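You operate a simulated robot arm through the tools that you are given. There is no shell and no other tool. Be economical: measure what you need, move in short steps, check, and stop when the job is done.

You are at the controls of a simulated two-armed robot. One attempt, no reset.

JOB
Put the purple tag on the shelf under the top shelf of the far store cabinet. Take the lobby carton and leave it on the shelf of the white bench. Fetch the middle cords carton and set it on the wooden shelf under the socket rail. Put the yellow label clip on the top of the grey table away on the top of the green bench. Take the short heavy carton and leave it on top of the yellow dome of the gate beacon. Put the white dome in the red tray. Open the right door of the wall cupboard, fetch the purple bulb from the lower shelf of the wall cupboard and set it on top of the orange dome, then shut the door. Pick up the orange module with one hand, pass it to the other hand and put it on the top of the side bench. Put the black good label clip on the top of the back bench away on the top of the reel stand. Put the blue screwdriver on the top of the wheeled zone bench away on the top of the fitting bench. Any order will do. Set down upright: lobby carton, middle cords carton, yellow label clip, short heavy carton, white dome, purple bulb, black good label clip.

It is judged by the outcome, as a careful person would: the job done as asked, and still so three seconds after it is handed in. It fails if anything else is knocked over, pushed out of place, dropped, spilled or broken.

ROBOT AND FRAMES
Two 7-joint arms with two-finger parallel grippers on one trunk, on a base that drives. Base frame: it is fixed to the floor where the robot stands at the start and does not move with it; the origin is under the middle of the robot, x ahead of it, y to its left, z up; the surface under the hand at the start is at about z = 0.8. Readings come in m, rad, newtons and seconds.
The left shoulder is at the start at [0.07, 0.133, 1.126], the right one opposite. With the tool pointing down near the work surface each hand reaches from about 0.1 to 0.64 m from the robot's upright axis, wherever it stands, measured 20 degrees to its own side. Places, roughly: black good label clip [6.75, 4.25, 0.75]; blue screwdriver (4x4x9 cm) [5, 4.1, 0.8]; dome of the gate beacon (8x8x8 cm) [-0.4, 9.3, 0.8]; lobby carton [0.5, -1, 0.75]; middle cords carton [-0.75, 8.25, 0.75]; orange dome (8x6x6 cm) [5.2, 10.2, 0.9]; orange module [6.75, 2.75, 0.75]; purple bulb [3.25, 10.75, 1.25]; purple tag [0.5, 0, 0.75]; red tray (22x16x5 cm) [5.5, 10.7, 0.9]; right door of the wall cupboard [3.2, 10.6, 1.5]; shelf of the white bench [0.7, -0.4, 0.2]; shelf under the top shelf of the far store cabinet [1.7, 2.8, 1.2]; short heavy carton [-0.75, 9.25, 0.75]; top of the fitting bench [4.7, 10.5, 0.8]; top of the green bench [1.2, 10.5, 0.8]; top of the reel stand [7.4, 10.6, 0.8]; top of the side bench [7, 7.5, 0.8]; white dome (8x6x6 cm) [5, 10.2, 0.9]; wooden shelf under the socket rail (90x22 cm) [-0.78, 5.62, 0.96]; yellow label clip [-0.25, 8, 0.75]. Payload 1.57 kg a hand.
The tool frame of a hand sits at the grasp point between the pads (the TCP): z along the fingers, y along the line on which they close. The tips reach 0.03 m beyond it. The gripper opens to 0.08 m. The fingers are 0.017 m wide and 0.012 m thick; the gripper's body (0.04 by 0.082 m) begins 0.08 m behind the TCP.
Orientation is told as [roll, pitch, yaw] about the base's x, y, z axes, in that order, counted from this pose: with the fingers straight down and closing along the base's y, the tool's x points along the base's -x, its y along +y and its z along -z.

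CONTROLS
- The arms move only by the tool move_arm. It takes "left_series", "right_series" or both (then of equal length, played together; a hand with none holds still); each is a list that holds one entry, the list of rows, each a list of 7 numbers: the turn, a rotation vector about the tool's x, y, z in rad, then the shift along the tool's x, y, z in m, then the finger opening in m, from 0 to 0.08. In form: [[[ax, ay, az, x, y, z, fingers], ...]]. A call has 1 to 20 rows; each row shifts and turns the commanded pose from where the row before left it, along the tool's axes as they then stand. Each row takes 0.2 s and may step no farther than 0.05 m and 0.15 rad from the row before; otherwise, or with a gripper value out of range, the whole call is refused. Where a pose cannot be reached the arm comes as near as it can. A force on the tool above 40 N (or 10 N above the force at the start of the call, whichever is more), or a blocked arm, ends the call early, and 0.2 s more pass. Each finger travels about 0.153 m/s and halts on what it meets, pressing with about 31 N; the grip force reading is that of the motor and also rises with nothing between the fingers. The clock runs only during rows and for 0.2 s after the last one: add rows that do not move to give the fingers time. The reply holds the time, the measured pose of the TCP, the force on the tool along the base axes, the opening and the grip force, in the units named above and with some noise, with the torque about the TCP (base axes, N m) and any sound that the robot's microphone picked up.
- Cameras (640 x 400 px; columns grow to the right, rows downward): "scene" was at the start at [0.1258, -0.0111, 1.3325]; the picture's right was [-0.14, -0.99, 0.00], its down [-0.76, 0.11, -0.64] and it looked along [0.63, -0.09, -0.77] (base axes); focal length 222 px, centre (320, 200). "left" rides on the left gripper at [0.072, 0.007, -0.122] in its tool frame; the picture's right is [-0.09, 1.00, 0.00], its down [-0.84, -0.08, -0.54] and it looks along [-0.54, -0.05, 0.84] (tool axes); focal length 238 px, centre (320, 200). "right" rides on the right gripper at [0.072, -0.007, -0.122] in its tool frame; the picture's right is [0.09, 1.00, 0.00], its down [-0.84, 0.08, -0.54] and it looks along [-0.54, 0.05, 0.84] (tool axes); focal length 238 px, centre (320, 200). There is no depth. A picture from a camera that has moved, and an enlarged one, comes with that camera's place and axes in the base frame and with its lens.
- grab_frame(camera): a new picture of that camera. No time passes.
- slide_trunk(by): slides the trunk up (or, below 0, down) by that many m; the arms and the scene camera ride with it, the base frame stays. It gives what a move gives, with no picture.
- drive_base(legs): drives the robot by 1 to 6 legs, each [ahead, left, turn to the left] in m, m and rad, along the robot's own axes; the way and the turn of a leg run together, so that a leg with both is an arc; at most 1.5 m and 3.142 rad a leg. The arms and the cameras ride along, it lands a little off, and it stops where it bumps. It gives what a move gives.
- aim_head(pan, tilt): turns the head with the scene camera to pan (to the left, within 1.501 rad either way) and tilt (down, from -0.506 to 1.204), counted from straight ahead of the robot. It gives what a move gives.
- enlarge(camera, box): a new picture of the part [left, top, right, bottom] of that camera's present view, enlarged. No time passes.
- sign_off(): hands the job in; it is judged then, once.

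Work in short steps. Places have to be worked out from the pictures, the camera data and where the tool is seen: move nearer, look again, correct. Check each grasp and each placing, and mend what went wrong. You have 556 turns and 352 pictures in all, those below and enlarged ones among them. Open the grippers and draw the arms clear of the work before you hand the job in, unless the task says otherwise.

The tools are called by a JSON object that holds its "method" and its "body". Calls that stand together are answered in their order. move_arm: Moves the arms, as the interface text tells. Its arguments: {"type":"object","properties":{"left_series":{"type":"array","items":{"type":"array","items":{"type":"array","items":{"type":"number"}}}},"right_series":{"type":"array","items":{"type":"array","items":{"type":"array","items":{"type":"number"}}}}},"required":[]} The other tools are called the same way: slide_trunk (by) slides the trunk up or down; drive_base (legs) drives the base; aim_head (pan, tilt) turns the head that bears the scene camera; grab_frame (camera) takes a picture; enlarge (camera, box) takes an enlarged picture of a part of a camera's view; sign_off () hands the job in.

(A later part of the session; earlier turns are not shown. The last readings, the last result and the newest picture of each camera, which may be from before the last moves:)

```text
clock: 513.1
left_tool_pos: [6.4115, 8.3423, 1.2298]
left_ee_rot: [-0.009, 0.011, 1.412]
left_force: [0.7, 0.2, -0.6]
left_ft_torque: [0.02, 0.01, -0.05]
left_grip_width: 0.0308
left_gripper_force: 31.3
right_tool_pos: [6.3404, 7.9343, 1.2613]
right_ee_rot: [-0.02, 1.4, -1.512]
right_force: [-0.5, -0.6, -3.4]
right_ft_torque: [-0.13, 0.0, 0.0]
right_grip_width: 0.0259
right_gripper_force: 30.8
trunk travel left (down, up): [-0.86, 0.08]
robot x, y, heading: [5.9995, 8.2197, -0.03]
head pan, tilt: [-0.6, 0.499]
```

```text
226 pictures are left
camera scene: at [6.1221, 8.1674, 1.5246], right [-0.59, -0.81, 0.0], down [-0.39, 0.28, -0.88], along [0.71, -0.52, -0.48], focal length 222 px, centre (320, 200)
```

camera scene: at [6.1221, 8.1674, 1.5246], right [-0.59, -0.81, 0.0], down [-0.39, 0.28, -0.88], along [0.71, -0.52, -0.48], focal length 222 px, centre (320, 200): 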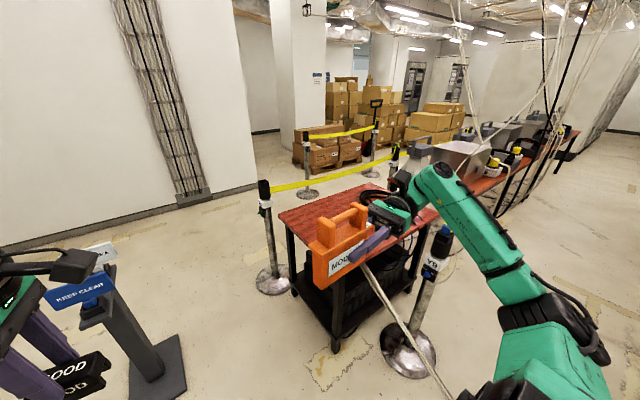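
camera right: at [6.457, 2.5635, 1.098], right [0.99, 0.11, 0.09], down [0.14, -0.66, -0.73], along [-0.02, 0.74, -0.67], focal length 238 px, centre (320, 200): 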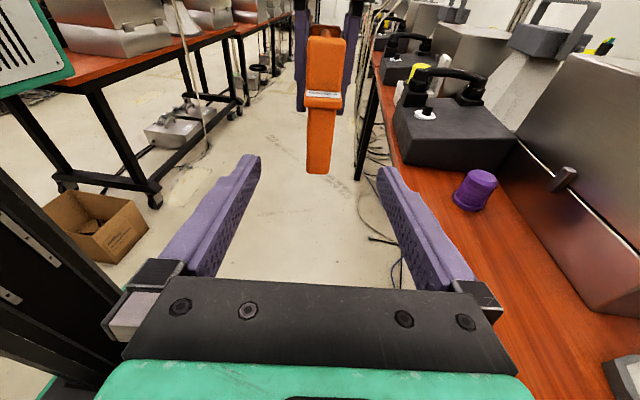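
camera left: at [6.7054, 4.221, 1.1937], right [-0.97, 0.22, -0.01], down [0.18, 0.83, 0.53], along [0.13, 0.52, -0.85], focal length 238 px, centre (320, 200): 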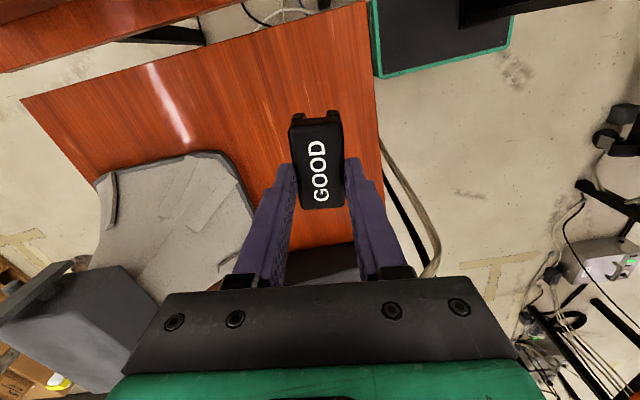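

A "KEEP CLEAR" sign stands at ≈(7.2, 8.6), low. I turn to face south, strafe left to x≈6.75 north of the side bench.

{"method": "drive_base", "body": {"legs": [[0, 0, -1.54], [0, 0.72, 0]]}}

{"method": "aim_head", "body": {"pan": 0.0, "tilt": 0.75}}

{"method": "grab_frame", "body": {"camera": "scene"}}

```text
clock: 520.9
left_tool_pos: [6.8433, 7.7831, 1.2305]
left_ee_rot: [-0.011, 0.01, -0.171]
left_force: [-0.4, -0.3, 0.0]
left_ft_torque: [-0.02, -0.01, -0.02]
left_grip_width: 0.0307
left_gripper_force: 31.4
right_tool_pos: [6.4368, 7.8603, 1.2609]
right_ee_rot: [-0.018, 1.402, -3.1]
right_force: [-0.3, -0.7, -3.1]
right_ft_torque: [-0.02, 0.11, -0.04]
right_grip_width: 0.0256
right_gripper_force: 31.1
trunk travel left (down, up): [-0.86, 0.08]
robot x, y, heading: [6.7277, 8.1983, -1.614]
head pan, tilt: [-0.6, 0.499]
```

```text
clock: 521.9
left_tool_pos: [6.8457, 7.7827, 1.2308]
left_ee_rot: [-0.01, 0.012, -0.172]
left_force: [-0.3, 0.1, -0.6]
left_ft_torque: [0.0, 0.02, 0.01]
left_grip_width: 0.0308
left_gripper_force: 30.9
right_tool_pos: [6.437, 7.8603, 1.2618]
right_ee_rot: [-0.019, 1.401, -3.097]
right_force: [-0.1, 0.2, -2.3]
right_ft_torque: [-0.03, 0.08, 0.0]
right_grip_width: 0.0259
right_gripper_force: 30.8
trunk travel left (down, up): [-0.86, 0.08]
robot x, y, heading: [6.7337, 8.194, -1.613]
head pan, tilt: [0.0, 0.75]
```

```text
225 pictures are left
camera scene: at [6.724, 8.065, 1.5027], right [-1.0, 0.04, 0.0], down [0.03, 0.68, -0.73], along [-0.03, -0.73, -0.68], focal length 222 px, centre (320, 200)
```

scene: 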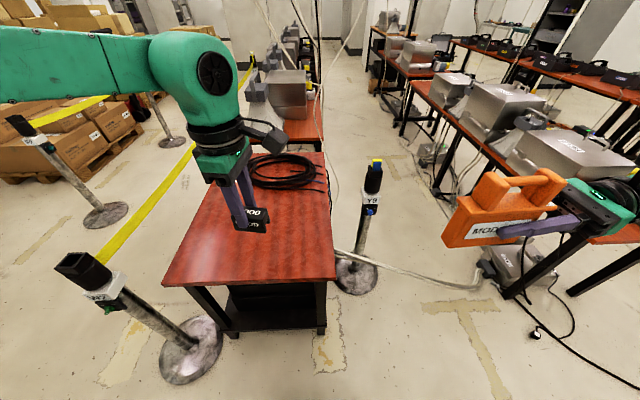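

Bench top spans x 6.65–7.23, y 6.89–7.70; coil lies at y≈7.1. I drive 0.15 m ahead, lower the trunk, and bring the right hand with the module over its free north-west part.

{"method": "drive_base", "body": {"legs": [[0.15, 0, 0.03]]}}

{"method": "slide_trunk", "body": {"by": -0.16}}

{"method": "move_arm", "body": {"right_series": [[[0, 0, 0, -0.008, 0.0224, 0.034, 0.02], [0, 0, 0, -0.008, 0.0224, 0.034, 0.02], [0, 0, 0, -0.008, 0.0224, 0.034, 0.02], [0, 0, 0, -0.008, 0.0224, 0.034, 0.02], [0, 0, 0, -0.008, 0.0224, 0.034, 0.02], [0, 0, 0, -0.008, 0.0224, 0.034, 0.02], [0, 0, 0, -0.008, 0.0224, 0.034, 0.02], [0, 0, 0, -0.008, 0.0224, 0.034, 0.02], [0, 0, 0, 0, 0, 0, 0.02]]]}}

{"method": "grab_frame", "body": {"camera": "scene"}}

```text
clock: 523.3
left_tool_pos: [6.8523, 7.6402, 1.2323]
left_ee_rot: [-0.012, 0.011, -0.145]
left_force: [-0.2, -0.2, -0.4]
left_ft_torque: [-0.03, 0.01, 0.03]
left_grip_width: 0.0308
left_gripper_force: 30.9
right_tool_pos: [6.4419, 7.706, 1.263]
right_ee_rot: [-0.001, 1.4, -3.054]
right_force: [-0.1, 0.2, -4.1]
right_ft_torque: [-0.02, 0.07, 0.0]
right_grip_width: 0.0261
right_gripper_force: 30.7
trunk travel left (down, up): [-0.86, 0.08]
robot x, y, heading: [6.7246, 8.0454, -1.582]
head pan, tilt: [0.0, 0.75]
```

```text
clock: 525.1
left_tool_pos: [6.8518, 7.638, 1.0712]
left_ee_rot: [-0.009, 0.01, -0.143]
left_force: [0.0, 0.2, -0.5]
left_ft_torque: [0.0, 0.04, 0.03]
left_grip_width: 0.0306
left_gripper_force: 30.8
right_tool_pos: [6.4431, 7.703, 1.101]
right_ee_rot: [-0.017, 1.403, -3.068]
right_force: [0.1, -0.3, -2.6]
right_ft_torque: [-0.04, 0.11, 0.0]
right_grip_width: 0.0258
right_gripper_force: 31.3
trunk travel left (down, up): [-0.7, 0.24]
robot x, y, heading: [6.7243, 8.0464, -1.585]
head pan, tilt: [0.0, 0.75]
```

```text
clock: 527.1
left_tool_pos: [6.8521, 7.6373, 1.0714]
left_ee_rot: [-0.011, 0.012, -0.146]
left_force: [-0.7, 0.4, -0.7]
left_ft_torque: [0.01, -0.02, 0.0]
left_grip_width: 0.0308
left_gripper_force: 31.2
right_tool_pos: [6.713, 7.5495, 0.9921]
right_ee_rot: [-0.015, 1.401, -3.065]
right_force: [-0.2, 0.3, -3.2]
right_ft_torque: [-0.07, 0.08, 0.03]
right_grip_width: 0.0259
right_gripper_force: 30.7
trunk travel left (down, up): [-0.7, 0.24]
robot x, y, heading: [6.727, 8.0508, -1.582]
head pan, tilt: [0.0, 0.75]
```

```text
224 pictures are left
camera scene: at [6.7231, 7.916, 1.3427], right [-1.0, 0.01, 0.0], down [0.01, 0.68, -0.73], along [-0.01, -0.73, -0.68], focal length 222 px, centre (320, 200)
```

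scene: 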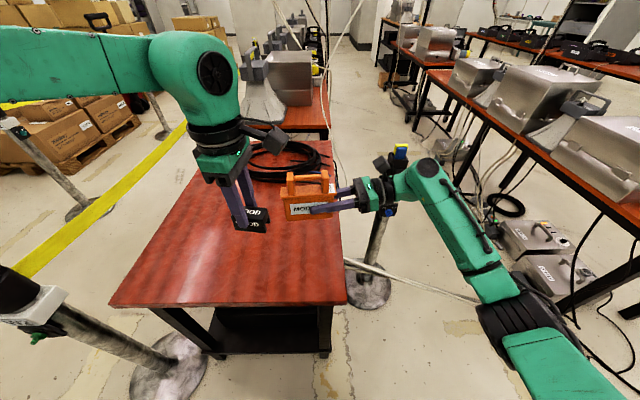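

The module is over the free area. I lower it, fine steps at the end.

{"method": "move_arm", "body": {"right_series": [[[0, 0, 0, -0.0345, 0, 0.0059, 0.02], [0, 0, 0, -0.0345, 0, 0.0059, 0.02], [0, 0, 0, -0.0345, 0, 0.0059, 0.02], [0, 0, 0, -0.005, 0, 0.0008, 0.02], [0, 0, 0, -0.005, 0, 0.0008, 0.02], [0, 0, 0, -0.005, 0, 0.0008, 0.02], [0, 0, 0, -0.005, 0, 0.0008, 0.02], [0, 0, 0, -0.005, 0, 0.0008, 0.02], [0, 0, 0, -0.005, 0, 0.0008, 0.02], [0, 0, 0, -0.005, 0, 0.0008, 0.02], [0, 0, 0, -0.005, 0, 0.0008, 0.02], [0, 0, 0, -0.005, 0, 0.0008, 0.02], [0, 0, 0, -0.005, 0, 0.0008, 0.02], [0, 0, 0, -0.005, 0, 0.0008, 0.02], [0, 0, 0, -0.005, 0, 0.0008, 0.02]]]}}

{"method": "grab_frame", "body": {"camera": "scene"}}

```text
clock: 530.3
left_tool_pos: [6.852, 7.6367, 1.0703]
left_ee_rot: [-0.011, 0.012, -0.144]
left_force: [-0.5, 0.3, -0.3]
left_ft_torque: [0.02, -0.01, -0.02]
left_grip_width: 0.0307
left_gripper_force: 31.2
right_tool_pos: [6.7133, 7.5481, 0.8251]
right_ee_rot: [-0.017, 1.402, -3.069]
right_force: [-0.4, -0.5, -3.0]
right_ft_torque: [-0.04, 0.08, 0.0]
right_grip_width: 0.0256
right_gripper_force: 30.6
trunk travel left (down, up): [-0.7, 0.24]
robot x, y, heading: [6.7259, 8.0476, -1.584]
head pan, tilt: [0.0, 0.75]
```

```text
223 pictures are left
camera scene: at [6.724, 7.9154, 1.3426], right [-1.0, 0.01, 0.0], down [0.01, 0.68, -0.73], along [-0.01, -0.73, -0.68], focal length 222 px, centre (320, 200)
```

scene: 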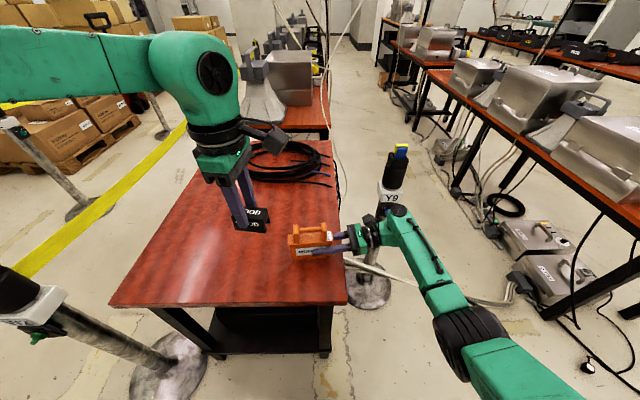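

No contact yet (bottom ≈0.785). I continue in fine steps.

{"method": "move_arm", "body": {"right_series": [[[0, 0, 0, -0.005, 0, 0.0008, 0.02], [0, 0, 0, -0.005, 0, 0.0008, 0.02], [0, 0, 0, -0.004, 0, 0.0007, 0.02], [0, 0, 0, -0.004, 0, 0.0007, 0.02], [0, 0, 0, -0.004, 0, 0.0007, 0.02], [0, 0, 0, -0.004, 0, 0.0007, 0.02], [0, 0, 0, -0.004, 0, 0.0007, 0.02]]]}}

{"method": "enlarge", "body": {"camera": "scene", "box": [240, 180, 440, 310]}}

```text
clock: 531.9
left_tool_pos: [6.8515, 7.6398, 1.0734]
left_ee_rot: [-0.014, 0.01, -0.145]
left_force: [-0.3, 0.4, -0.1]
left_ft_torque: [0.01, 0.0, -0.01]
left_grip_width: 0.0306
left_gripper_force: 30.3
right_tool_pos: [6.7156, 7.549, 0.8021]
right_ee_rot: [0.046, 1.408, -3.009]
right_force: [-2.1, -3.6, 31.9]
right_ft_torque: [0.24, -0.07, -0.41]
right_grip_width: 0.0258
right_gripper_force: 31.1
trunk travel left (down, up): [-0.7, 0.24]
robot x, y, heading: [6.7261, 8.0468, -1.582]
head pan, tilt: [0.0, 0.75]
```

```text
3.08 times, centred on (340, 245) of scene
camera zoom: at [6.7236, 7.9206, 1.3437], right [-1.0, 0.01, 0.0], down [0.01, 0.68, -0.73], along [-0.01, -0.73, -0.68], focal length 682 px, centre (258, 62)
```

zoom: 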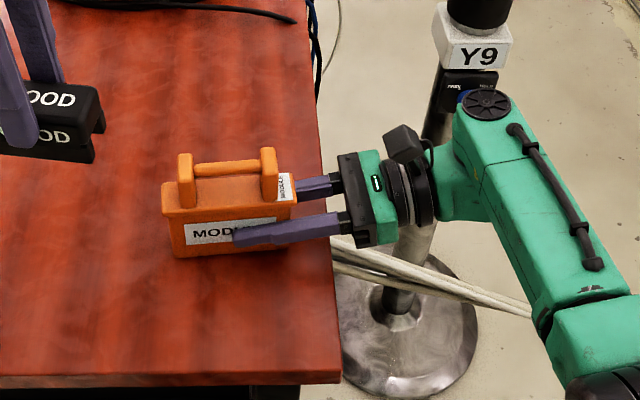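

On the bench. I relieve, open, and withdraw the right hand along its fingers.

{"method": "move_arm", "body": {"right_series": [[[0, 0, 0, 0.003, 0, 0, 0.02], [0, 0, 0, 0, 0, 0, 0.045], [0, 0, 0, 0, 0, 0, 0.06], [0, 0, 0, 0, 0, 0, 0.06], [0, 0, 0, 0, 0, -0.03, 0.06], [0, 0, 0, 0, 0, -0.045, 0.06], [0, 0, 0, 0, 0, -0.045, 0.06], [0, 0, 0, 0.04, 0, -0.01, 0.06], [0, 0, 0, 0.045, 0, 0, 0.06], [0, 0, 0, 0.045, 0, 0, 0.06], [0, 0, 0, 0.045, 0, 0, 0.06], [0, 0, 0, 0.045, 0, 0, 0.06]]]}}

{"method": "grab_frame", "body": {"camera": "scene"}}

```text
clock: 534.5
left_tool_pos: [6.8522, 7.6372, 1.0713]
left_ee_rot: [-0.01, 0.011, -0.144]
left_force: [0.4, -0.2, 0.7]
left_ft_torque: [-0.03, -0.01, -0.01]
left_grip_width: 0.0307
left_gripper_force: 30.9
right_tool_pos: [6.626, 7.5465, 1.0426]
right_ee_rot: [-0.023, 1.401, -3.074]
right_force: [0.2, 0.3, 0.1]
right_ft_torque: [-0.02, 0.01, 0.01]
right_grip_width: 0.0601
right_gripper_force: 0.0
right hand out of reach, approached as far as the arm can: row 7
trunk travel left (down, up): [-0.7, 0.24]
robot x, y, heading: [6.7282, 8.052, -1.584]
head pan, tilt: [0.0, 0.75]
```

```text
221 pictures are left
camera scene: at [6.7244, 7.9163, 1.3427], right [-1.0, 0.01, 0.0], down [0.01, 0.68, -0.73], along [-0.01, -0.73, -0.68], focal length 222 px, centre (320, 200)
```

scene: 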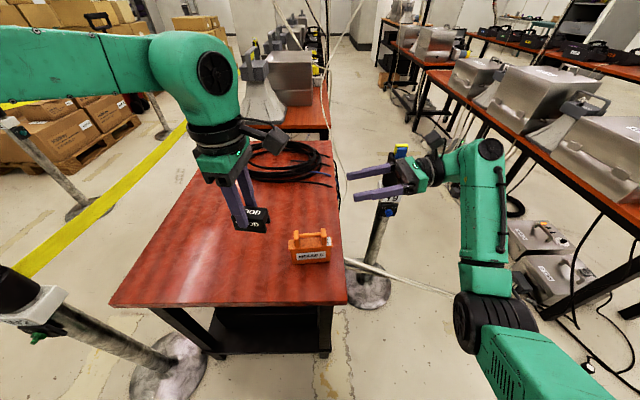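

Module placed. I return the right hand to its nominal downward pose.

{"method": "move_arm", "body": {"right_series": [[[0, -0.14, 0, 0, 0, 0, 0.0], [0, -0.14, 0, 0, 0, 0, 0.0], [0, -0.14, 0, 0, 0, 0, 0.0], [0, -0.14, 0, 0, 0, 0, 0.0], [0, -0.14, 0, 0, 0, 0, 0.0], [0, -0.14, 0, 0, 0, 0, 0.0], [0, -0.14, 0, 0, 0, 0, 0.0], [0, -0.14, 0, 0, 0, 0, 0.0], [0, -0.14, 0, 0, 0, 0, 0.0], [0, -0.14, 0, 0, 0, 0, 0.0], [0, 0, -0.148, 0, 0, 0, 0.0], [0, 0, -0.148, 0, 0, 0, 0.0], [0, 0, -0.148, 0, 0, 0, 0.0], [0, 0, -0.148, 0, 0, 0, 0.0], [0, 0, -0.148, 0, 0, 0, 0.0], [0, 0, -0.148, 0, 0, 0, 0.0], [0, 0, -0.148, 0, 0, 0, 0.0], [0, 0, -0.148, 0, 0, 0, 0.0], [0, 0, -0.148, 0, 0, 0, 0.0], [0, 0, -0.148, 0, 0, 0, 0.0]]]}}

{"method": "drive_base", "body": {"legs": [[-0.5, 0, 0], [-0.4, 0.3, 0]]}}

{"method": "drive_base", "body": {"legs": [[0, 0, 3.1]]}}

{"method": "aim_head", "body": {"pan": 0.0, "tilt": 0.5}}

{"method": "grab_frame", "body": {"camera": "scene"}}

```text
clock: 538.7
left_tool_pos: [6.851, 7.6376, 1.071]
left_ee_rot: [-0.011, 0.013, -0.146]
left_force: [0.6, -0.1, 0.8]
left_ft_torque: [0.01, 0.0, 0.02]
left_grip_width: 0.0307
left_gripper_force: 31.3
right_tool_pos: [6.624, 7.5472, 1.04]
right_ee_rot: [0.0, 0.003, -1.568]
right_force: [0.6, 0.3, 0.9]
right_ft_torque: [0.01, -0.02, -0.02]
right_grip_width: 0.0
right_gripper_force: 20.8
trunk travel left (down, up): [-0.7, 0.24]
robot x, y, heading: [6.7276, 8.0499, -1.583]
head pan, tilt: [0.0, 0.75]
```

```text
clock: 543.3
left_tool_pos: [6.8975, 8.3486, 1.0723]
left_ee_rot: [-0.011, 0.013, -0.327]
left_force: [0.0, 0.7, -0.5]
left_ft_torque: [-0.05, 0.05, 0.05]
left_grip_width: 0.0308
left_gripper_force: 30.9
right_tool_pos: [6.6581, 8.3017, 1.0408]
right_ee_rot: [0.0, 0.003, -1.756]
right_force: [0.6, -0.1, 0.5]
right_ft_torque: [0.0, 0.01, 0.01]
right_grip_width: 0.0
right_gripper_force: 21.0
trunk travel left (down, up): [-0.7, 0.24]
robot x, y, heading: [6.8474, 8.7772, -1.766]
head pan, tilt: [0.0, 0.75]
stopped in leg 2: the robot was blocked; the commanded pose is now the measured one
```

```text
clock: 546.0
left_tool_pos: [7.0167, 8.4074, 1.0706]
left_ee_rot: [-0.008, 0.013, 0.141]
left_force: [-0.7, -1.2, -0.6]
left_ft_torque: [0.04, 0.0, 0.02]
left_grip_width: 0.0309
left_gripper_force: 31.1
right_tool_pos: [6.8219, 8.2563, 1.0403]
right_ee_rot: [0.0, 0.002, -1.29]
right_force: [1.0, -0.8, 0.5]
right_ft_torque: [0.03, 0.03, -0.01]
right_grip_width: 0.0
right_gripper_force: 21.3
trunk travel left (down, up): [-0.7, 0.24]
robot x, y, heading: [6.7823, 8.7692, -1.298]
head pan, tilt: [0.0, 0.75]
stopped in leg 1: the robot was blocked; the commanded pose is now the measured one
```

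```text
clock: 546.8
left_tool_pos: [7.0168, 8.4077, 1.0711]
left_ee_rot: [-0.011, 0.012, 0.14]
left_force: [-0.8, -0.6, 0.0]
left_ft_torque: [-0.02, -0.03, -0.01]
left_grip_width: 0.0307
left_gripper_force: 30.9
right_tool_pos: [6.8244, 8.257, 1.0404]
right_ee_rot: [0.001, 0.003, -1.29]
right_force: [-0.7, 0.4, 0.2]
right_ft_torque: [-0.03, 0.0, -0.03]
right_grip_width: 0.0
right_gripper_force: 21.3
trunk travel left (down, up): [-0.7, 0.24]
robot x, y, heading: [6.7842, 8.7697, -1.304]
head pan, tilt: [0.0, 0.499]
```

```text
220 pictures are left
camera scene: at [6.8179, 8.632, 1.3646], right [-0.96, -0.27, 0.0], down [-0.13, 0.46, -0.88], along [0.23, -0.85, -0.48], focal length 222 px, centre (320, 200)
```

scene: 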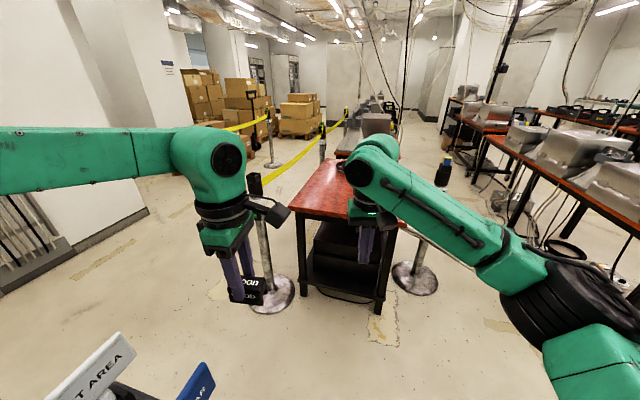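

I bumped the sign while backing left. I stop and look at it.

{"method": "aim_head", "body": {"pan": 0.9, "tilt": 0.9}}

{"method": "grab_frame", "body": {"camera": "scene"}}

```text
clock: 548.0
left_tool_pos: [7.0172, 8.4076, 1.0706]
left_ee_rot: [-0.01, 0.014, 0.138]
left_force: [0.4, 0.2, -0.7]
left_ft_torque: [-0.02, 0.0, 0.03]
left_grip_width: 0.0307
left_gripper_force: 30.6
right_tool_pos: [6.8235, 8.2576, 1.04]
right_ee_rot: [-0.001, 0.003, -1.29]
right_force: [-0.3, -0.3, -0.3]
right_ft_torque: [-0.01, 0.01, 0.0]
right_grip_width: 0.0001
right_gripper_force: 21.2
trunk travel left (down, up): [-0.7, 0.24]
robot x, y, heading: [6.7832, 8.7665, -1.301]
head pan, tilt: [0.901, 0.901]
```

```text
219 pictures are left
camera scene: at [6.8634, 8.6899, 1.3308], right [-0.39, -0.92, 0.0], down [-0.72, 0.31, -0.62], along [0.57, -0.24, -0.78], focal length 222 px, centre (320, 200)
```

scene: 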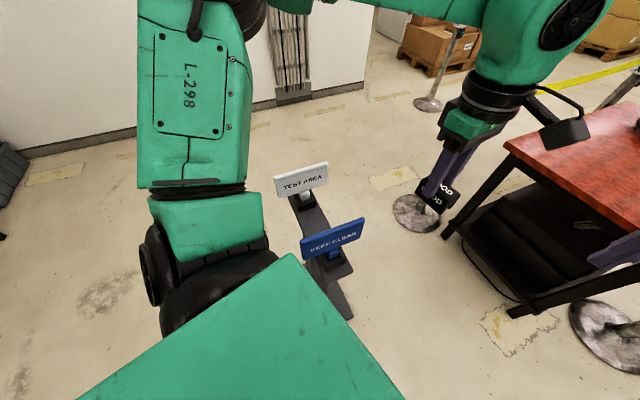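

The sign is still standing in place (it blocked me rather than moving). I strafe away to the west, then turn north in free space.

{"method": "drive_base", "body": {"legs": [[-0.1, -0.55, 0]]}}

{"method": "drive_base", "body": {"legs": [[0, 0, -2.0], [0, 0, -1.4]]}}

{"method": "aim_head", "body": {"pan": -0.5, "tilt": 0.5}}

{"method": "grab_frame", "body": {"camera": "scene"}}

```text
clock: 551.1
left_tool_pos: [6.4824, 8.3637, 1.071]
left_ee_rot: [-0.011, 0.011, 0.153]
left_force: [0.4, -0.3, 0.1]
left_ft_torque: [0.0, 0.01, 0.03]
left_grip_width: 0.0308
left_gripper_force: 30.9
right_tool_pos: [6.2917, 8.2101, 1.0396]
right_ee_rot: [0.001, 0.003, -1.276]
right_force: [0.3, -0.2, -0.6]
right_ft_torque: [0.0, 0.01, 0.01]
right_grip_width: 0.0001
right_gripper_force: 20.8
trunk travel left (down, up): [-0.7, 0.24]
robot x, y, heading: [6.242, 8.7184, -1.295]
head pan, tilt: [0.901, 0.901]
```

```text
clock: 559.7
left_tool_pos: [6.0986, 9.1289, 1.0705]
left_ee_rot: [-0.011, 0.013, 3.034]
left_force: [0.5, 0.0, -1.1]
left_ft_torque: [-0.02, -0.01, -0.01]
left_grip_width: 0.0307
left_gripper_force: 30.7
right_tool_pos: [6.3229, 9.2264, 1.0397]
right_ee_rot: [-0.001, 0.005, 1.605]
right_force: [-0.4, 0.5, 0.3]
right_ft_torque: [-0.02, 0.0, -0.03]
right_grip_width: 0.0
right_gripper_force: 21.2
trunk travel left (down, up): [-0.7, 0.24]
robot x, y, heading: [6.2406, 8.7216, 1.594]
head pan, tilt: [0.901, 0.901]
```

```text
clock: 561.3
left_tool_pos: [6.0991, 9.1279, 1.0702]
left_ee_rot: [-0.012, 0.012, 3.036]
left_force: [-0.1, 0.4, 0.1]
left_ft_torque: [0.0, -0.03, -0.07]
left_grip_width: 0.0305
left_gripper_force: 30.8
right_tool_pos: [6.323, 9.2265, 1.0397]
right_ee_rot: [0.0, 0.005, 1.604]
right_force: [-1.2, -0.2, 0.5]
right_ft_torque: [0.01, 0.04, 0.0]
right_grip_width: 0.0
right_gripper_force: 21.0
trunk travel left (down, up): [-0.7, 0.24]
robot x, y, heading: [6.2434, 8.7229, 1.594]
head pan, tilt: [-0.499, 0.499]
```

```text
218 pictures are left
camera scene: at [6.2805, 8.8517, 1.3647], right [0.89, -0.46, 0.0], down [-0.22, -0.43, -0.88], along [0.4, 0.78, -0.48], focal length 222 px, centre (320, 200)
```

scene: 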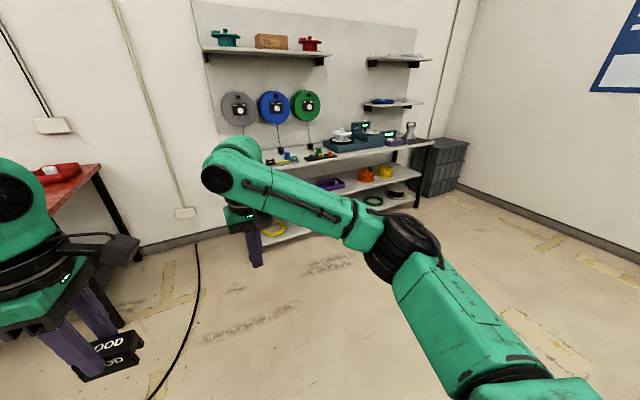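

{"method": "drive_base", "body": {"legs": [[0.6, 0, -0.02], [0, -0.85, 0]]}}

{"method": "aim_head", "body": {"pan": 0.1, "tilt": 0.6}}

{"method": "grab_frame", "body": {"camera": "scene"}}

```text
clock: 568.8
left_tool_pos: [6.964, 9.7249, 1.0706]
left_ee_rot: [-0.01, 0.012, 3.01]
left_force: [-0.1, 0.2, -1.1]
left_ft_torque: [-0.02, 0.01, -0.02]
left_grip_width: 0.0306
left_gripper_force: 31.6
right_tool_pos: [7.1913, 9.8182, 1.0406]
right_ee_rot: [0.001, 0.003, 1.583]
right_force: [0.2, -0.4, 0.5]
right_ft_torque: [0.05, -0.02, -0.01]
right_grip_width: 0.0
right_gripper_force: 21.4
trunk travel left (down, up): [-0.7, 0.24]
robot x, y, heading: [7.0964, 9.3169, 1.569]
head pan, tilt: [-0.499, 0.499]
```

```text
clock: 569.8
left_tool_pos: [6.9642, 9.7254, 1.0703]
left_ee_rot: [-0.01, 0.01, 3.011]
left_force: [-0.5, 0.2, -1.1]
left_ft_torque: [-0.01, 0.02, -0.02]
left_grip_width: 0.0306
left_gripper_force: 31.7
right_tool_pos: [7.1906, 9.8185, 1.0397]
right_ee_rot: [0.001, 0.005, 1.583]
right_force: [0.2, 0.2, 0.0]
right_ft_torque: [-0.01, 0.05, 0.03]
right_grip_width: 0.0
right_gripper_force: 21.4
trunk travel left (down, up): [-0.7, 0.24]
robot x, y, heading: [7.0962, 9.3134, 1.569]
head pan, tilt: [0.099, 0.6]
```

```text
217 pictures are left
camera scene: at [7.0873, 9.4534, 1.3556], right [1.0, 0.1, 0.0], down [0.06, -0.56, -0.83], along [-0.08, 0.82, -0.56], focal length 222 px, centre (320, 200)
```

scene: 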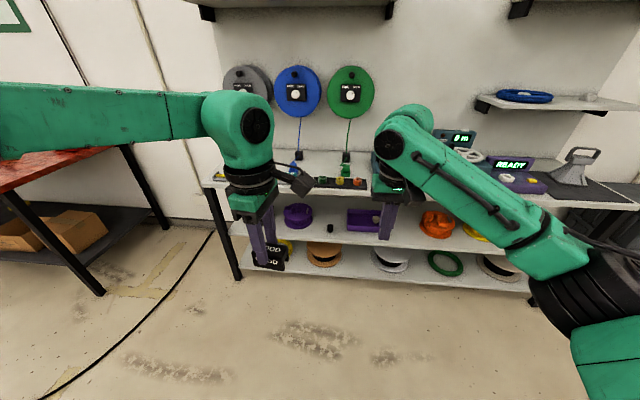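

{"method": "enlarge", "body": {"camera": "scene", "box": [200, 60, 500, 240]}}

```text
2.13 times, centred on (350, 150) of scene
camera zoom: at [7.0873, 9.4534, 1.3556], right [1.0, 0.1, 0.0], down [0.06, -0.56, -0.83], along [-0.08, 0.82, -0.56], focal length 473 px, centre (256, 307)
```

zoom: 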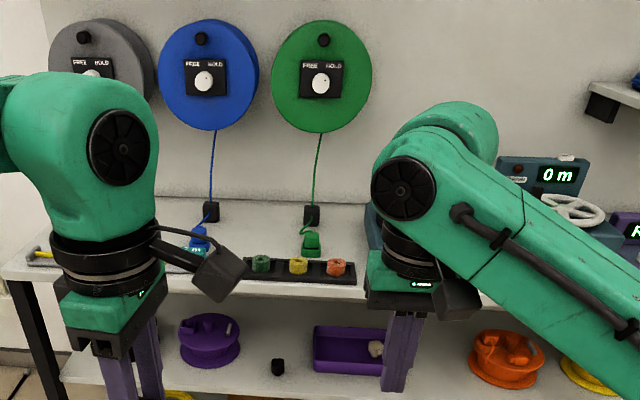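

I move the right hand back and aside to get a clear view of the stand top.

{"method": "move_arm", "body": {"right_series": [[[0, 0, 0, 0.04, -0.025, 0, 0.0], [0, 0, 0, 0.04, -0.025, 0, 0.0], [0, 0, 0, 0.04, -0.025, 0, 0.0], [0, 0, 0, 0.04, -0.025, 0, 0.0], [0, 0, 0, 0.04, -0.025, 0, 0.0], [0, 0, 0, 0.04, -0.025, 0, 0.0], [0, 0, 0, 0.0, -0.04, 0, 0.0], [0, 0, 0, 0.0, -0.04, 0, 0.0]]]}}

{"method": "drive_base", "body": {"legs": [[0.15, -0.05, 0]]}}

{"method": "aim_head", "body": {"pan": -0.2, "tilt": 0.6}}

{"method": "grab_frame", "body": {"camera": "scene"}}

```text
clock: 571.6
left_tool_pos: [6.9646, 9.7248, 1.0709]
left_ee_rot: [-0.011, 0.012, 3.012]
left_force: [1.3, 0.6, -0.4]
left_ft_torque: [0.0, 0.0, 0.04]
left_grip_width: 0.0303
left_gripper_force: 31.5
right_tool_pos: [7.4228, 9.605, 1.0566]
right_ee_rot: [0.003, 0.003, 1.584]
right_force: [0.4, -0.2, -0.2]
right_ft_torque: [-0.02, -0.01, -0.02]
right_grip_width: 0.0
right_gripper_force: 21.2
right hand out of reach, approached as far as the arm can: row 6
trunk travel left (down, up): [-0.7, 0.24]
robot x, y, heading: [7.093, 9.3143, 1.576]
head pan, tilt: [0.099, 0.6]
```

```text
clock: 573.0
left_tool_pos: [7.014, 9.8731, 1.0708]
left_ee_rot: [-0.013, 0.011, 3.007]
left_force: [0.2, -0.8, -1.0]
left_ft_torque: [0.01, 0.05, 0.0]
left_grip_width: 0.0307
left_gripper_force: 30.9
right_tool_pos: [7.4714, 9.7512, 1.0586]
right_ee_rot: [-0.002, 0.003, 1.579]
right_force: [-0.3, 0.8, 0.2]
right_ft_torque: [0.01, -0.01, 0.0]
right_grip_width: 0.0
right_gripper_force: 21.1
trunk travel left (down, up): [-0.7, 0.24]
robot x, y, heading: [7.1449, 9.4616, 1.569]
head pan, tilt: [0.099, 0.6]
```

```text
clock: 573.8
left_tool_pos: [7.0151, 9.8751, 1.0712]
left_ee_rot: [-0.011, 0.013, 3.006]
left_force: [-0.2, -0.3, 0.6]
left_ft_torque: [0.02, 0.01, 0.03]
left_grip_width: 0.0309
left_gripper_force: 30.9
right_tool_pos: [7.4717, 9.7531, 1.0573]
right_ee_rot: [0.001, 0.003, 1.579]
right_force: [-0.4, -0.2, -0.3]
right_ft_torque: [0.0, 0.02, 0.0]
right_grip_width: 0.0
right_gripper_force: 21.5
trunk travel left (down, up): [-0.7, 0.24]
robot x, y, heading: [7.1457, 9.4656, 1.57]
head pan, tilt: [-0.201, 0.6]
```

```text
215 pictures are left
camera scene: at [7.1633, 9.6011, 1.3555], right [0.98, -0.2, 0.0], down [-0.11, -0.55, -0.82], along [0.17, 0.81, -0.57], focal length 222 px, centre (320, 200)
```

scene: 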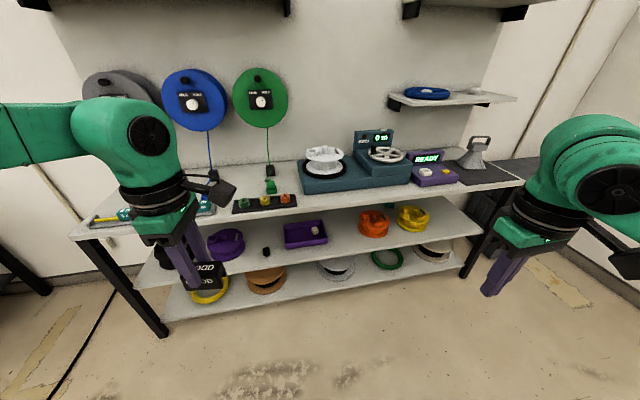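

{"method": "enlarge", "body": {"camera": "scene", "box": [170, 130, 370, 255]}}

```text
3.20 times, centred on (270, 192) of scene
camera zoom: at [7.1633, 9.6011, 1.3555], right [0.98, -0.2, 0.0], down [-0.11, -0.55, -0.82], along [0.17, 0.81, -0.57], focal length 709 px, centre (480, 224)
```

zoom: 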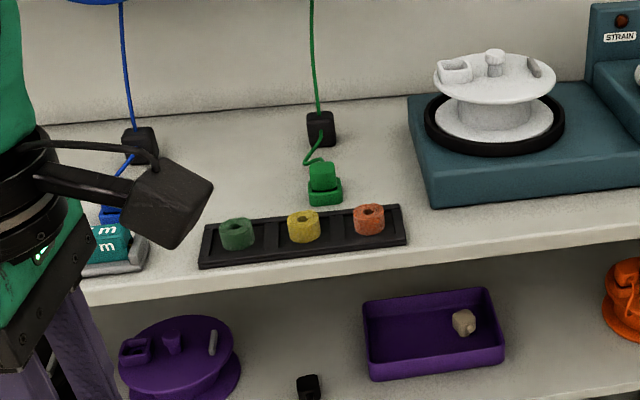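

Free spot between the blue and green plugs at ≈(6.99, 10.60). I turn the left hand to robot-forward yaw and drive in.

{"method": "move_arm", "body": {"left_series": [[[0, 0, 0.1437, 0, 0, 0, 0.015], [0, 0, 0.1437, 0, 0, 0, 0.015], [0, 0, 0.1437, 0, 0, 0, 0.015], [0, 0, 0.1437, 0, 0, 0, 0.015], [0, 0, 0.1437, 0, 0, 0, 0.015], [0, 0, 0.1437, 0, 0, 0, 0.015], [0, 0, 0.1437, 0, 0, 0, 0.015], [0, 0, 0.1437, 0, 0, 0, 0.015], [0, 0, 0.1437, 0, 0, 0, 0.015], [0, 0, 0.1437, 0, 0, 0, 0.015]]]}}

{"method": "drive_base", "body": {"legs": [[0.53, 0.05, 0]]}}

{"method": "grab_frame", "body": {"camera": "left"}}

{"method": "aim_head", "body": {"pan": 0.1, "tilt": 0.8}}

{"method": "grab_frame", "body": {"camera": "scene"}}

```text
clock: 576.0
left_tool_pos: [7.0145, 9.8738, 1.0701]
left_ee_rot: [-0.014, -0.009, 1.569]
left_force: [-0.4, 0.8, -0.9]
left_ft_torque: [-0.01, 0.0, 0.04]
left_grip_width: 0.0307
left_gripper_force: 30.9
right_tool_pos: [7.4738, 9.7529, 1.0583]
right_ee_rot: [-0.001, 0.006, 1.581]
right_force: [-0.5, 0.7, -0.4]
right_ft_torque: [0.03, -0.02, 0.0]
right_grip_width: 0.0
right_gripper_force: 22.2
trunk travel left (down, up): [-0.7, 0.24]
robot x, y, heading: [7.1494, 9.4656, 1.571]
head pan, tilt: [-0.201, 0.6]
```

```text
clock: 579.1
left_tool_pos: [6.9878, 10.4078, 1.0712]
left_ee_rot: [-0.013, -0.008, 1.542]
left_force: [0.2, -0.3, 0.3]
left_ft_torque: [-0.02, 0.01, 0.02]
left_grip_width: 0.0307
left_gripper_force: 30.9
right_tool_pos: [7.4431, 10.2737, 1.0579]
right_ee_rot: [-0.001, 0.004, 1.548]
right_force: [0.2, 0.3, 0.1]
right_ft_torque: [0.02, -0.01, 0.01]
right_grip_width: 0.0002
right_gripper_force: 20.7
trunk travel left (down, up): [-0.7, 0.24]
robot x, y, heading: [7.1059, 9.9938, 1.533]
head pan, tilt: [-0.201, 0.6]
```

```text
213 pictures are left
camera left: at [6.9771, 10.3347, 1.1919], right [-0.99, 0.12, -0.01], down [0.09, 0.83, 0.55], along [0.08, 0.55, -0.83], focal length 238 px, centre (320, 200)
```

left: 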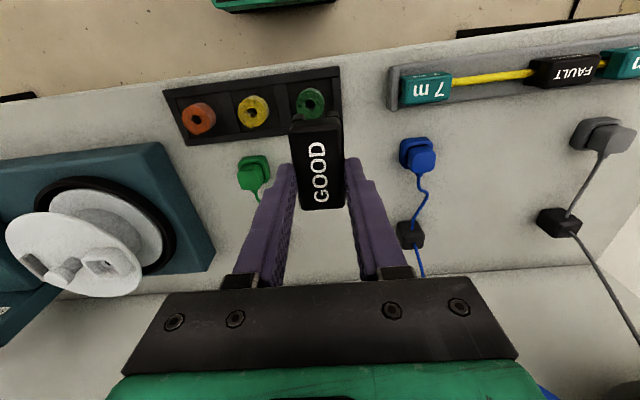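

```text
clock: 579.9
left_tool_pos: [6.988, 10.4082, 1.071]
left_ee_rot: [-0.014, -0.01, 1.54]
left_force: [0.4, 0.3, -0.3]
left_ft_torque: [0.03, -0.02, 0.02]
left_grip_width: 0.0306
left_gripper_force: 30.3
right_tool_pos: [7.4414, 10.2729, 1.0577]
right_ee_rot: [0.0, 0.001, 1.55]
right_force: [0.4, -0.3, 0.3]
right_ft_torque: [-0.01, 0.02, 0.01]
right_grip_width: 0.0
right_gripper_force: 21.3
trunk travel left (down, up): [-0.7, 0.24]
robot x, y, heading: [7.1041, 9.998, 1.536]
head pan, tilt: [0.099, 0.799]
```

```text
212 pictures are left
camera scene: at [7.1022, 10.1252, 1.3387], right [1.0, 0.06, 0.0], down [0.05, -0.72, -0.7], along [-0.04, 0.7, -0.72], focal length 222 px, centre (320, 200)
```

scene: 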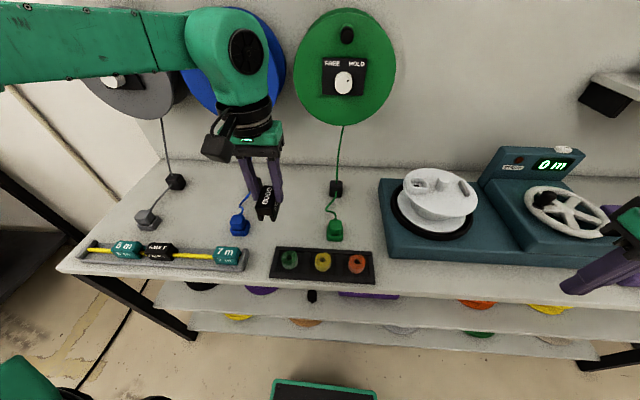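

I extend 15 cm forward over the free strip, then lower.

{"method": "move_arm", "body": {"left_series": [[[0, 0, 0, -0.038, 0, 0, 0.015], [0, 0, 0, -0.038, 0, 0, 0.015], [0, 0, 0, -0.038, 0, 0, 0.015], [0, 0, 0, -0.038, 0, 0, 0.015], [0, 0, 0, 0, 0, 0.045, 0.015], [0, 0, 0, 0, 0, 0.045, 0.015], [0, 0, 0, 0, 0, 0.045, 0.015], [0, 0, 0, 0, 0, 0, 0.015]]]}}

{"method": "grab_frame", "body": {"camera": "left"}}

{"method": "enlarge", "body": {"camera": "scene", "box": [180, 120, 400, 260]}}

```text
clock: 581.7
left_tool_pos: [6.9609, 10.5183, 0.926]
left_ee_rot: [-0.013, -0.011, 1.542]
left_force: [-0.2, -0.3, -1.1]
left_ft_torque: [-0.01, 0.02, 0.02]
left_grip_width: 0.0308
left_gripper_force: 30.5
left hand out of reach, approached as far as the arm can: row 3, 4, 7
right_tool_pos: [7.4423, 10.2735, 1.0577]
right_ee_rot: [0.0, 0.002, 1.55]
right_force: [0.2, -0.2, 0.0]
right_ft_torque: [-0.03, 0.01, 0.03]
right_grip_width: 0.0002
right_gripper_force: 21.1
trunk travel left (down, up): [-0.7, 0.24]
robot x, y, heading: [7.1066, 9.9974, 1.537]
head pan, tilt: [0.099, 0.799]
```

```text
211 pictures are left
camera left: at [6.9488, 10.4441, 1.0465], right [-0.99, 0.12, -0.01], down [0.09, 0.83, 0.55], along [0.08, 0.55, -0.83], focal length 238 px, centre (320, 200)
```

left: 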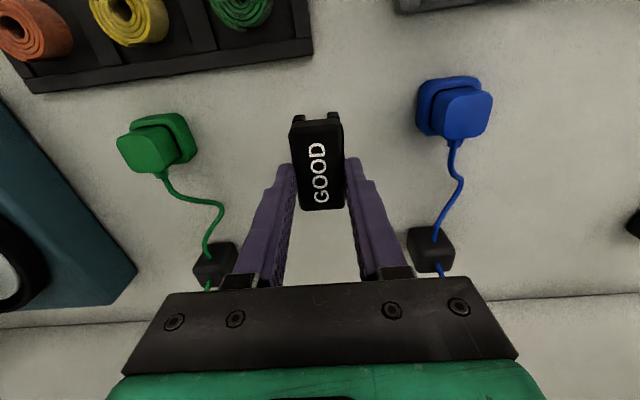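

```text
2.86 times, centred on (290, 190) of scene
camera zoom: at [7.1023, 10.1245, 1.3388], right [1.0, 0.07, 0.0], down [0.05, -0.72, -0.7], along [-0.05, 0.7, -0.72], focal length 633 px, centre (406, 229)
```

zoom: 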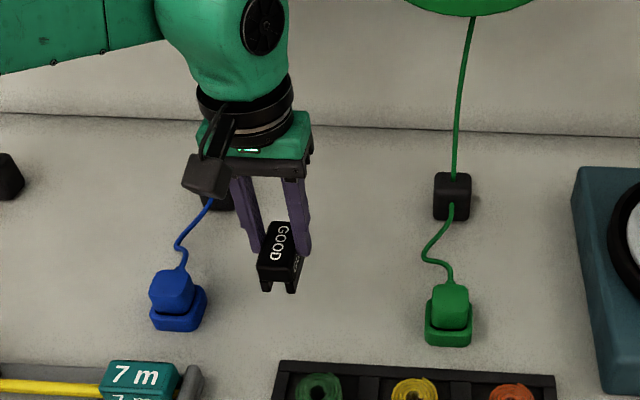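

Clear; I shift 2 cm to the right for margin and lower in fine steps.

{"method": "move_arm", "body": {"left_series": [[[0, 0, 0, 0, -0.02, 0.01, 0.015], [0, 0, 0, 0, 0, 0.015, 0.015], [0, 0, 0, 0, 0, 0.006, 0.015], [0, 0, 0, 0, 0, 0.005, 0.015], [0, 0, 0, 0, 0, 0.005, 0.015], [0, 0, 0, 0, 0, 0.005, 0.015], [0, 0, 0, 0, 0, 0.005, 0.015], [0, 0, 0, 0, 0, 0.005, 0.015], [0, 0, 0, 0, 0, 0.005, 0.015], [0, 0, 0, 0, 0, 0.005, 0.015], [0, 0, 0, 0, 0, 0.005, 0.015], [0, 0, 0, 0, 0, 0.005, 0.015]]]}}

{"method": "enlarge", "body": {"camera": "scene", "box": [180, 120, 400, 260]}}

```text
clock: 584.3
left_tool_pos: [6.9627, 10.4884, 0.8619]
left_ee_rot: [-0.014, -0.011, 1.543]
left_force: [-0.3, -0.1, -0.5]
left_ft_torque: [-0.01, 0.01, -0.01]
left_grip_width: 0.0305
left_gripper_force: 30.7
left hand out of reach, approached as far as the arm can: row 1, 2, 4, 6, 8, 10, 12
right_tool_pos: [7.4408, 10.2724, 1.0583]
right_ee_rot: [0.0, 0.003, 1.55]
right_force: [1.2, 0.6, -0.3]
right_ft_torque: [-0.01, 0.02, 0.0]
right_grip_width: 0.0001
right_gripper_force: 21.1
trunk travel left (down, up): [-0.7, 0.24]
robot x, y, heading: [7.109, 9.9943, 1.534]
head pan, tilt: [0.099, 0.799]
```

```text
2.86 times, centred on (290, 190) of scene
camera zoom: at [7.1021, 10.125, 1.3387], right [1.0, 0.07, 0.0], down [0.05, -0.72, -0.7], along [-0.05, 0.7, -0.72], focal length 633 px, centre (406, 229)
```

zoom: 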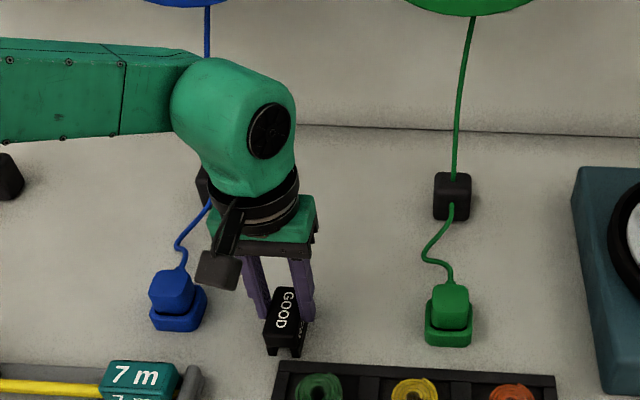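

The reach limit pulled the hand back 3 cm. I drive 6 cm ahead (and 2 cm right) and use the trunk to lower instead.

{"method": "drive_base", "body": {"legs": [[0.06, -0.02, 0.03]]}}

{"method": "slide_trunk", "body": {"by": -0.01}}

{"method": "grab_frame", "body": {"camera": "left"}}

```text
clock: 585.3
left_tool_pos: [6.9681, 10.542, 0.8624]
left_ee_rot: [-0.015, -0.013, 1.574]
left_force: [0.1, -0.3, -1.0]
left_ft_torque: [0.02, 0.0, -0.01]
left_grip_width: 0.0308
left_gripper_force: 31.1
right_tool_pos: [7.4545, 10.3417, 1.0582]
right_ee_rot: [0.001, 0.001, 1.58]
right_force: [0.4, 0.2, -0.7]
right_ft_torque: [0.01, 0.01, 0.03]
right_grip_width: 0.0002
right_gripper_force: 20.7
trunk travel left (down, up): [-0.7, 0.24]
robot x, y, heading: [7.1263, 10.0539, 1.565]
head pan, tilt: [0.099, 0.799]
```

```text
clock: 585.9
left_tool_pos: [6.9674, 10.5435, 0.8527]
left_ee_rot: [-0.016, -0.013, 1.571]
left_force: [-1.6, -1.0, 12.2]
left_ft_torque: [-0.45, 0.23, -0.04]
left_grip_width: 0.0307
left_gripper_force: 31.1
right_tool_pos: [7.4547, 10.3417, 1.0474]
right_ee_rot: [0.002, 0.0, 1.579]
right_force: [-0.5, 0.0, 0.0]
right_ft_torque: [-0.04, 0.02, 0.0]
right_grip_width: 0.0
right_gripper_force: 21.4
trunk travel left (down, up): [-0.69, 0.25]
robot x, y, heading: [7.1263, 10.0571, 1.565]
head pan, tilt: [0.099, 0.799]
```

```text
208 pictures are left
camera left: at [6.9589, 10.4698, 0.9747], right [-1.0, 0.09, -0.01], down [0.07, 0.83, 0.55], along [0.06, 0.55, -0.83], focal length 238 px, centre (320, 200)
```

left: 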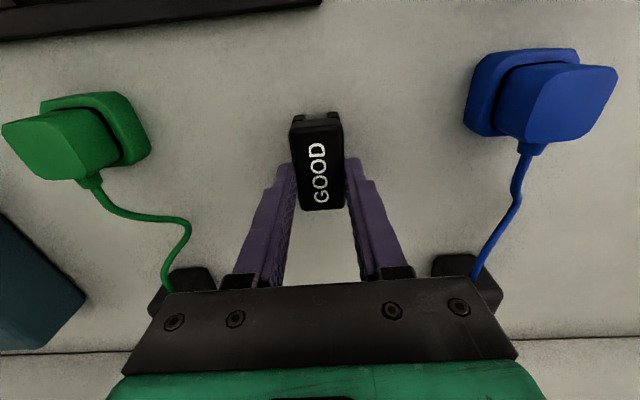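

Contact (12 N). I open and rise.

{"method": "move_arm", "body": {"left_series": [[[0, 0, 0, 0, 0, 0, 0.045], [0, 0, 0, 0, 0, 0, 0.055], [0, 0, 0, 0, 0, 0, 0.055], [0, 0, 0, 0, 0, -0.02, 0.055], [0, 0, 0, 0, 0, -0.03, 0.055], [0, 0, 0, 0, 0, -0.04, 0.055], [0, 0, 0, 0, 0, -0.04, 0.055], [0, 0, 0, 0, 0, -0.04, 0.055]]]}}

{"method": "drive_base", "body": {"legs": [[-0.35, 0, 0]]}}

{"method": "grab_frame", "body": {"camera": "scene"}}

```text
clock: 587.7
left_tool_pos: [6.9658, 10.542, 1.025]
left_ee_rot: [-0.014, -0.011, 1.573]
left_force: [-0.1, 0.7, -0.6]
left_ft_torque: [0.01, 0.0, 0.0]
left_grip_width: 0.0552
left_gripper_force: 0.0
right_tool_pos: [7.4545, 10.3426, 1.0482]
right_ee_rot: [0.001, 0.001, 1.58]
right_force: [-0.1, -0.1, -0.3]
right_ft_torque: [0.01, -0.01, -0.02]
right_grip_width: 0.0
right_gripper_force: 21.5
trunk travel left (down, up): [-0.69, 0.25]
robot x, y, heading: [7.1267, 10.0538, 1.567]
head pan, tilt: [0.099, 0.799]
```

```text
clock: 589.9
left_tool_pos: [6.9644, 10.1999, 1.0238]
left_ee_rot: [-0.015, -0.009, 1.57]
left_force: [-0.2, -0.4, -0.2]
left_ft_torque: [-0.01, 0.0, -0.02]
left_grip_width: 0.055
left_gripper_force: 0.0
right_tool_pos: [7.4534, 9.9985, 1.0478]
right_ee_rot: [0.001, 0.004, 1.58]
right_force: [0.4, -0.2, 0.1]
right_ft_torque: [0.01, 0.01, 0.02]
right_grip_width: 0.0
right_gripper_force: 21.4
trunk travel left (down, up): [-0.69, 0.25]
robot x, y, heading: [7.1246, 9.705, 1.567]
head pan, tilt: [0.099, 0.799]
```

```text
207 pictures are left
camera scene: at [7.1176, 9.8412, 1.3286], right [1.0, 0.09, 0.0], down [0.07, -0.71, -0.7], along [-0.07, 0.69, -0.72], focal length 222 px, centre (320, 200)
```

scene: 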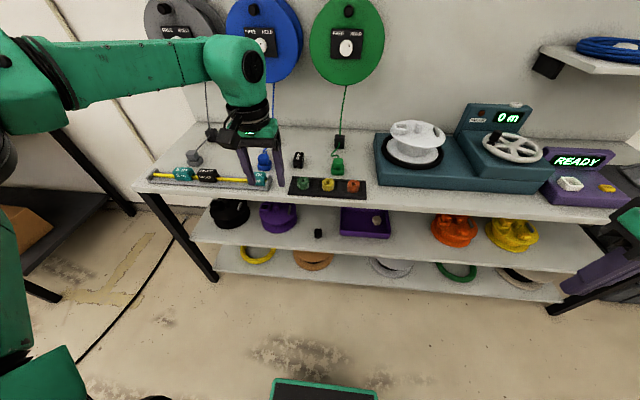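

The GOOD clip stands upright on the reel stand. Next the wall cupboard: I drive west along y≈9.2.

{"method": "drive_base", "body": {"legs": [[-0.55, 0, 0], [0, 1.4, 0], [0, 1.4, 0], [0, 0.8, 0]]}}

{"method": "aim_head", "body": {"pan": 0.1, "tilt": 0.1}}

{"method": "grab_frame", "body": {"camera": "scene"}}

```text
clock: 610.3
left_tool_pos: [3.3199, 9.7106, 1.0243]
left_ee_rot: [-0.013, -0.011, 1.531]
left_force: [1.0, 0.8, -0.1]
left_ft_torque: [0.01, 0.02, 0.01]
left_grip_width: 0.055
left_gripper_force: 0.0
right_tool_pos: [3.8, 9.4912, 1.0469]
right_ee_rot: [0.002, 0.002, 1.538]
right_force: [0.2, -0.2, 1.5]
right_ft_torque: [0.02, -0.01, -0.03]
right_grip_width: 0.0
right_gripper_force: 20.8
trunk travel left (down, up): [-0.69, 0.25]
robot x, y, heading: [3.4585, 9.2208, 1.531]
head pan, tilt: [0.099, 0.799]
```

```text
clock: 611.4
left_tool_pos: [3.3192, 9.7108, 1.0247]
left_ee_rot: [-0.016, -0.01, 1.531]
left_force: [-0.7, 0.7, -0.2]
left_ft_torque: [0.0, 0.01, -0.03]
left_grip_width: 0.0548
left_gripper_force: 0.1
right_tool_pos: [3.7995, 9.4917, 1.0469]
right_ee_rot: [0.0, 0.003, 1.54]
right_force: [0.0, 0.7, -1.1]
right_ft_torque: [0.01, -0.01, -0.03]
right_grip_width: 0.0005
right_gripper_force: 21.3
trunk travel left (down, up): [-0.69, 0.25]
robot x, y, heading: [3.4638, 9.2176, 1.526]
head pan, tilt: [0.099, 0.099]
```

```text
206 pictures are left
camera scene: at [3.4576, 9.3582, 1.3917], right [1.0, 0.06, 0.0], down [0.01, -0.1, -0.99], along [-0.06, 0.99, -0.1], focal length 222 px, centre (320, 200)
```

scene: 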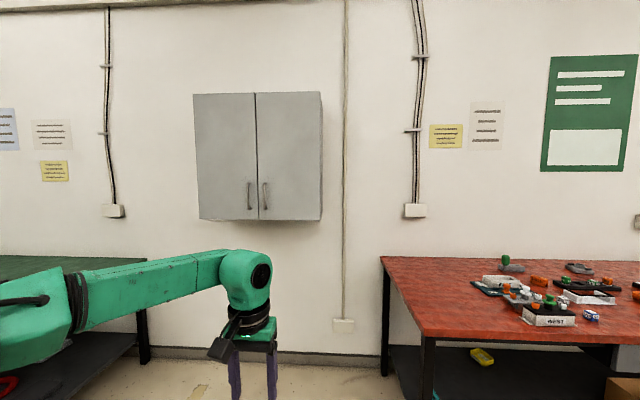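

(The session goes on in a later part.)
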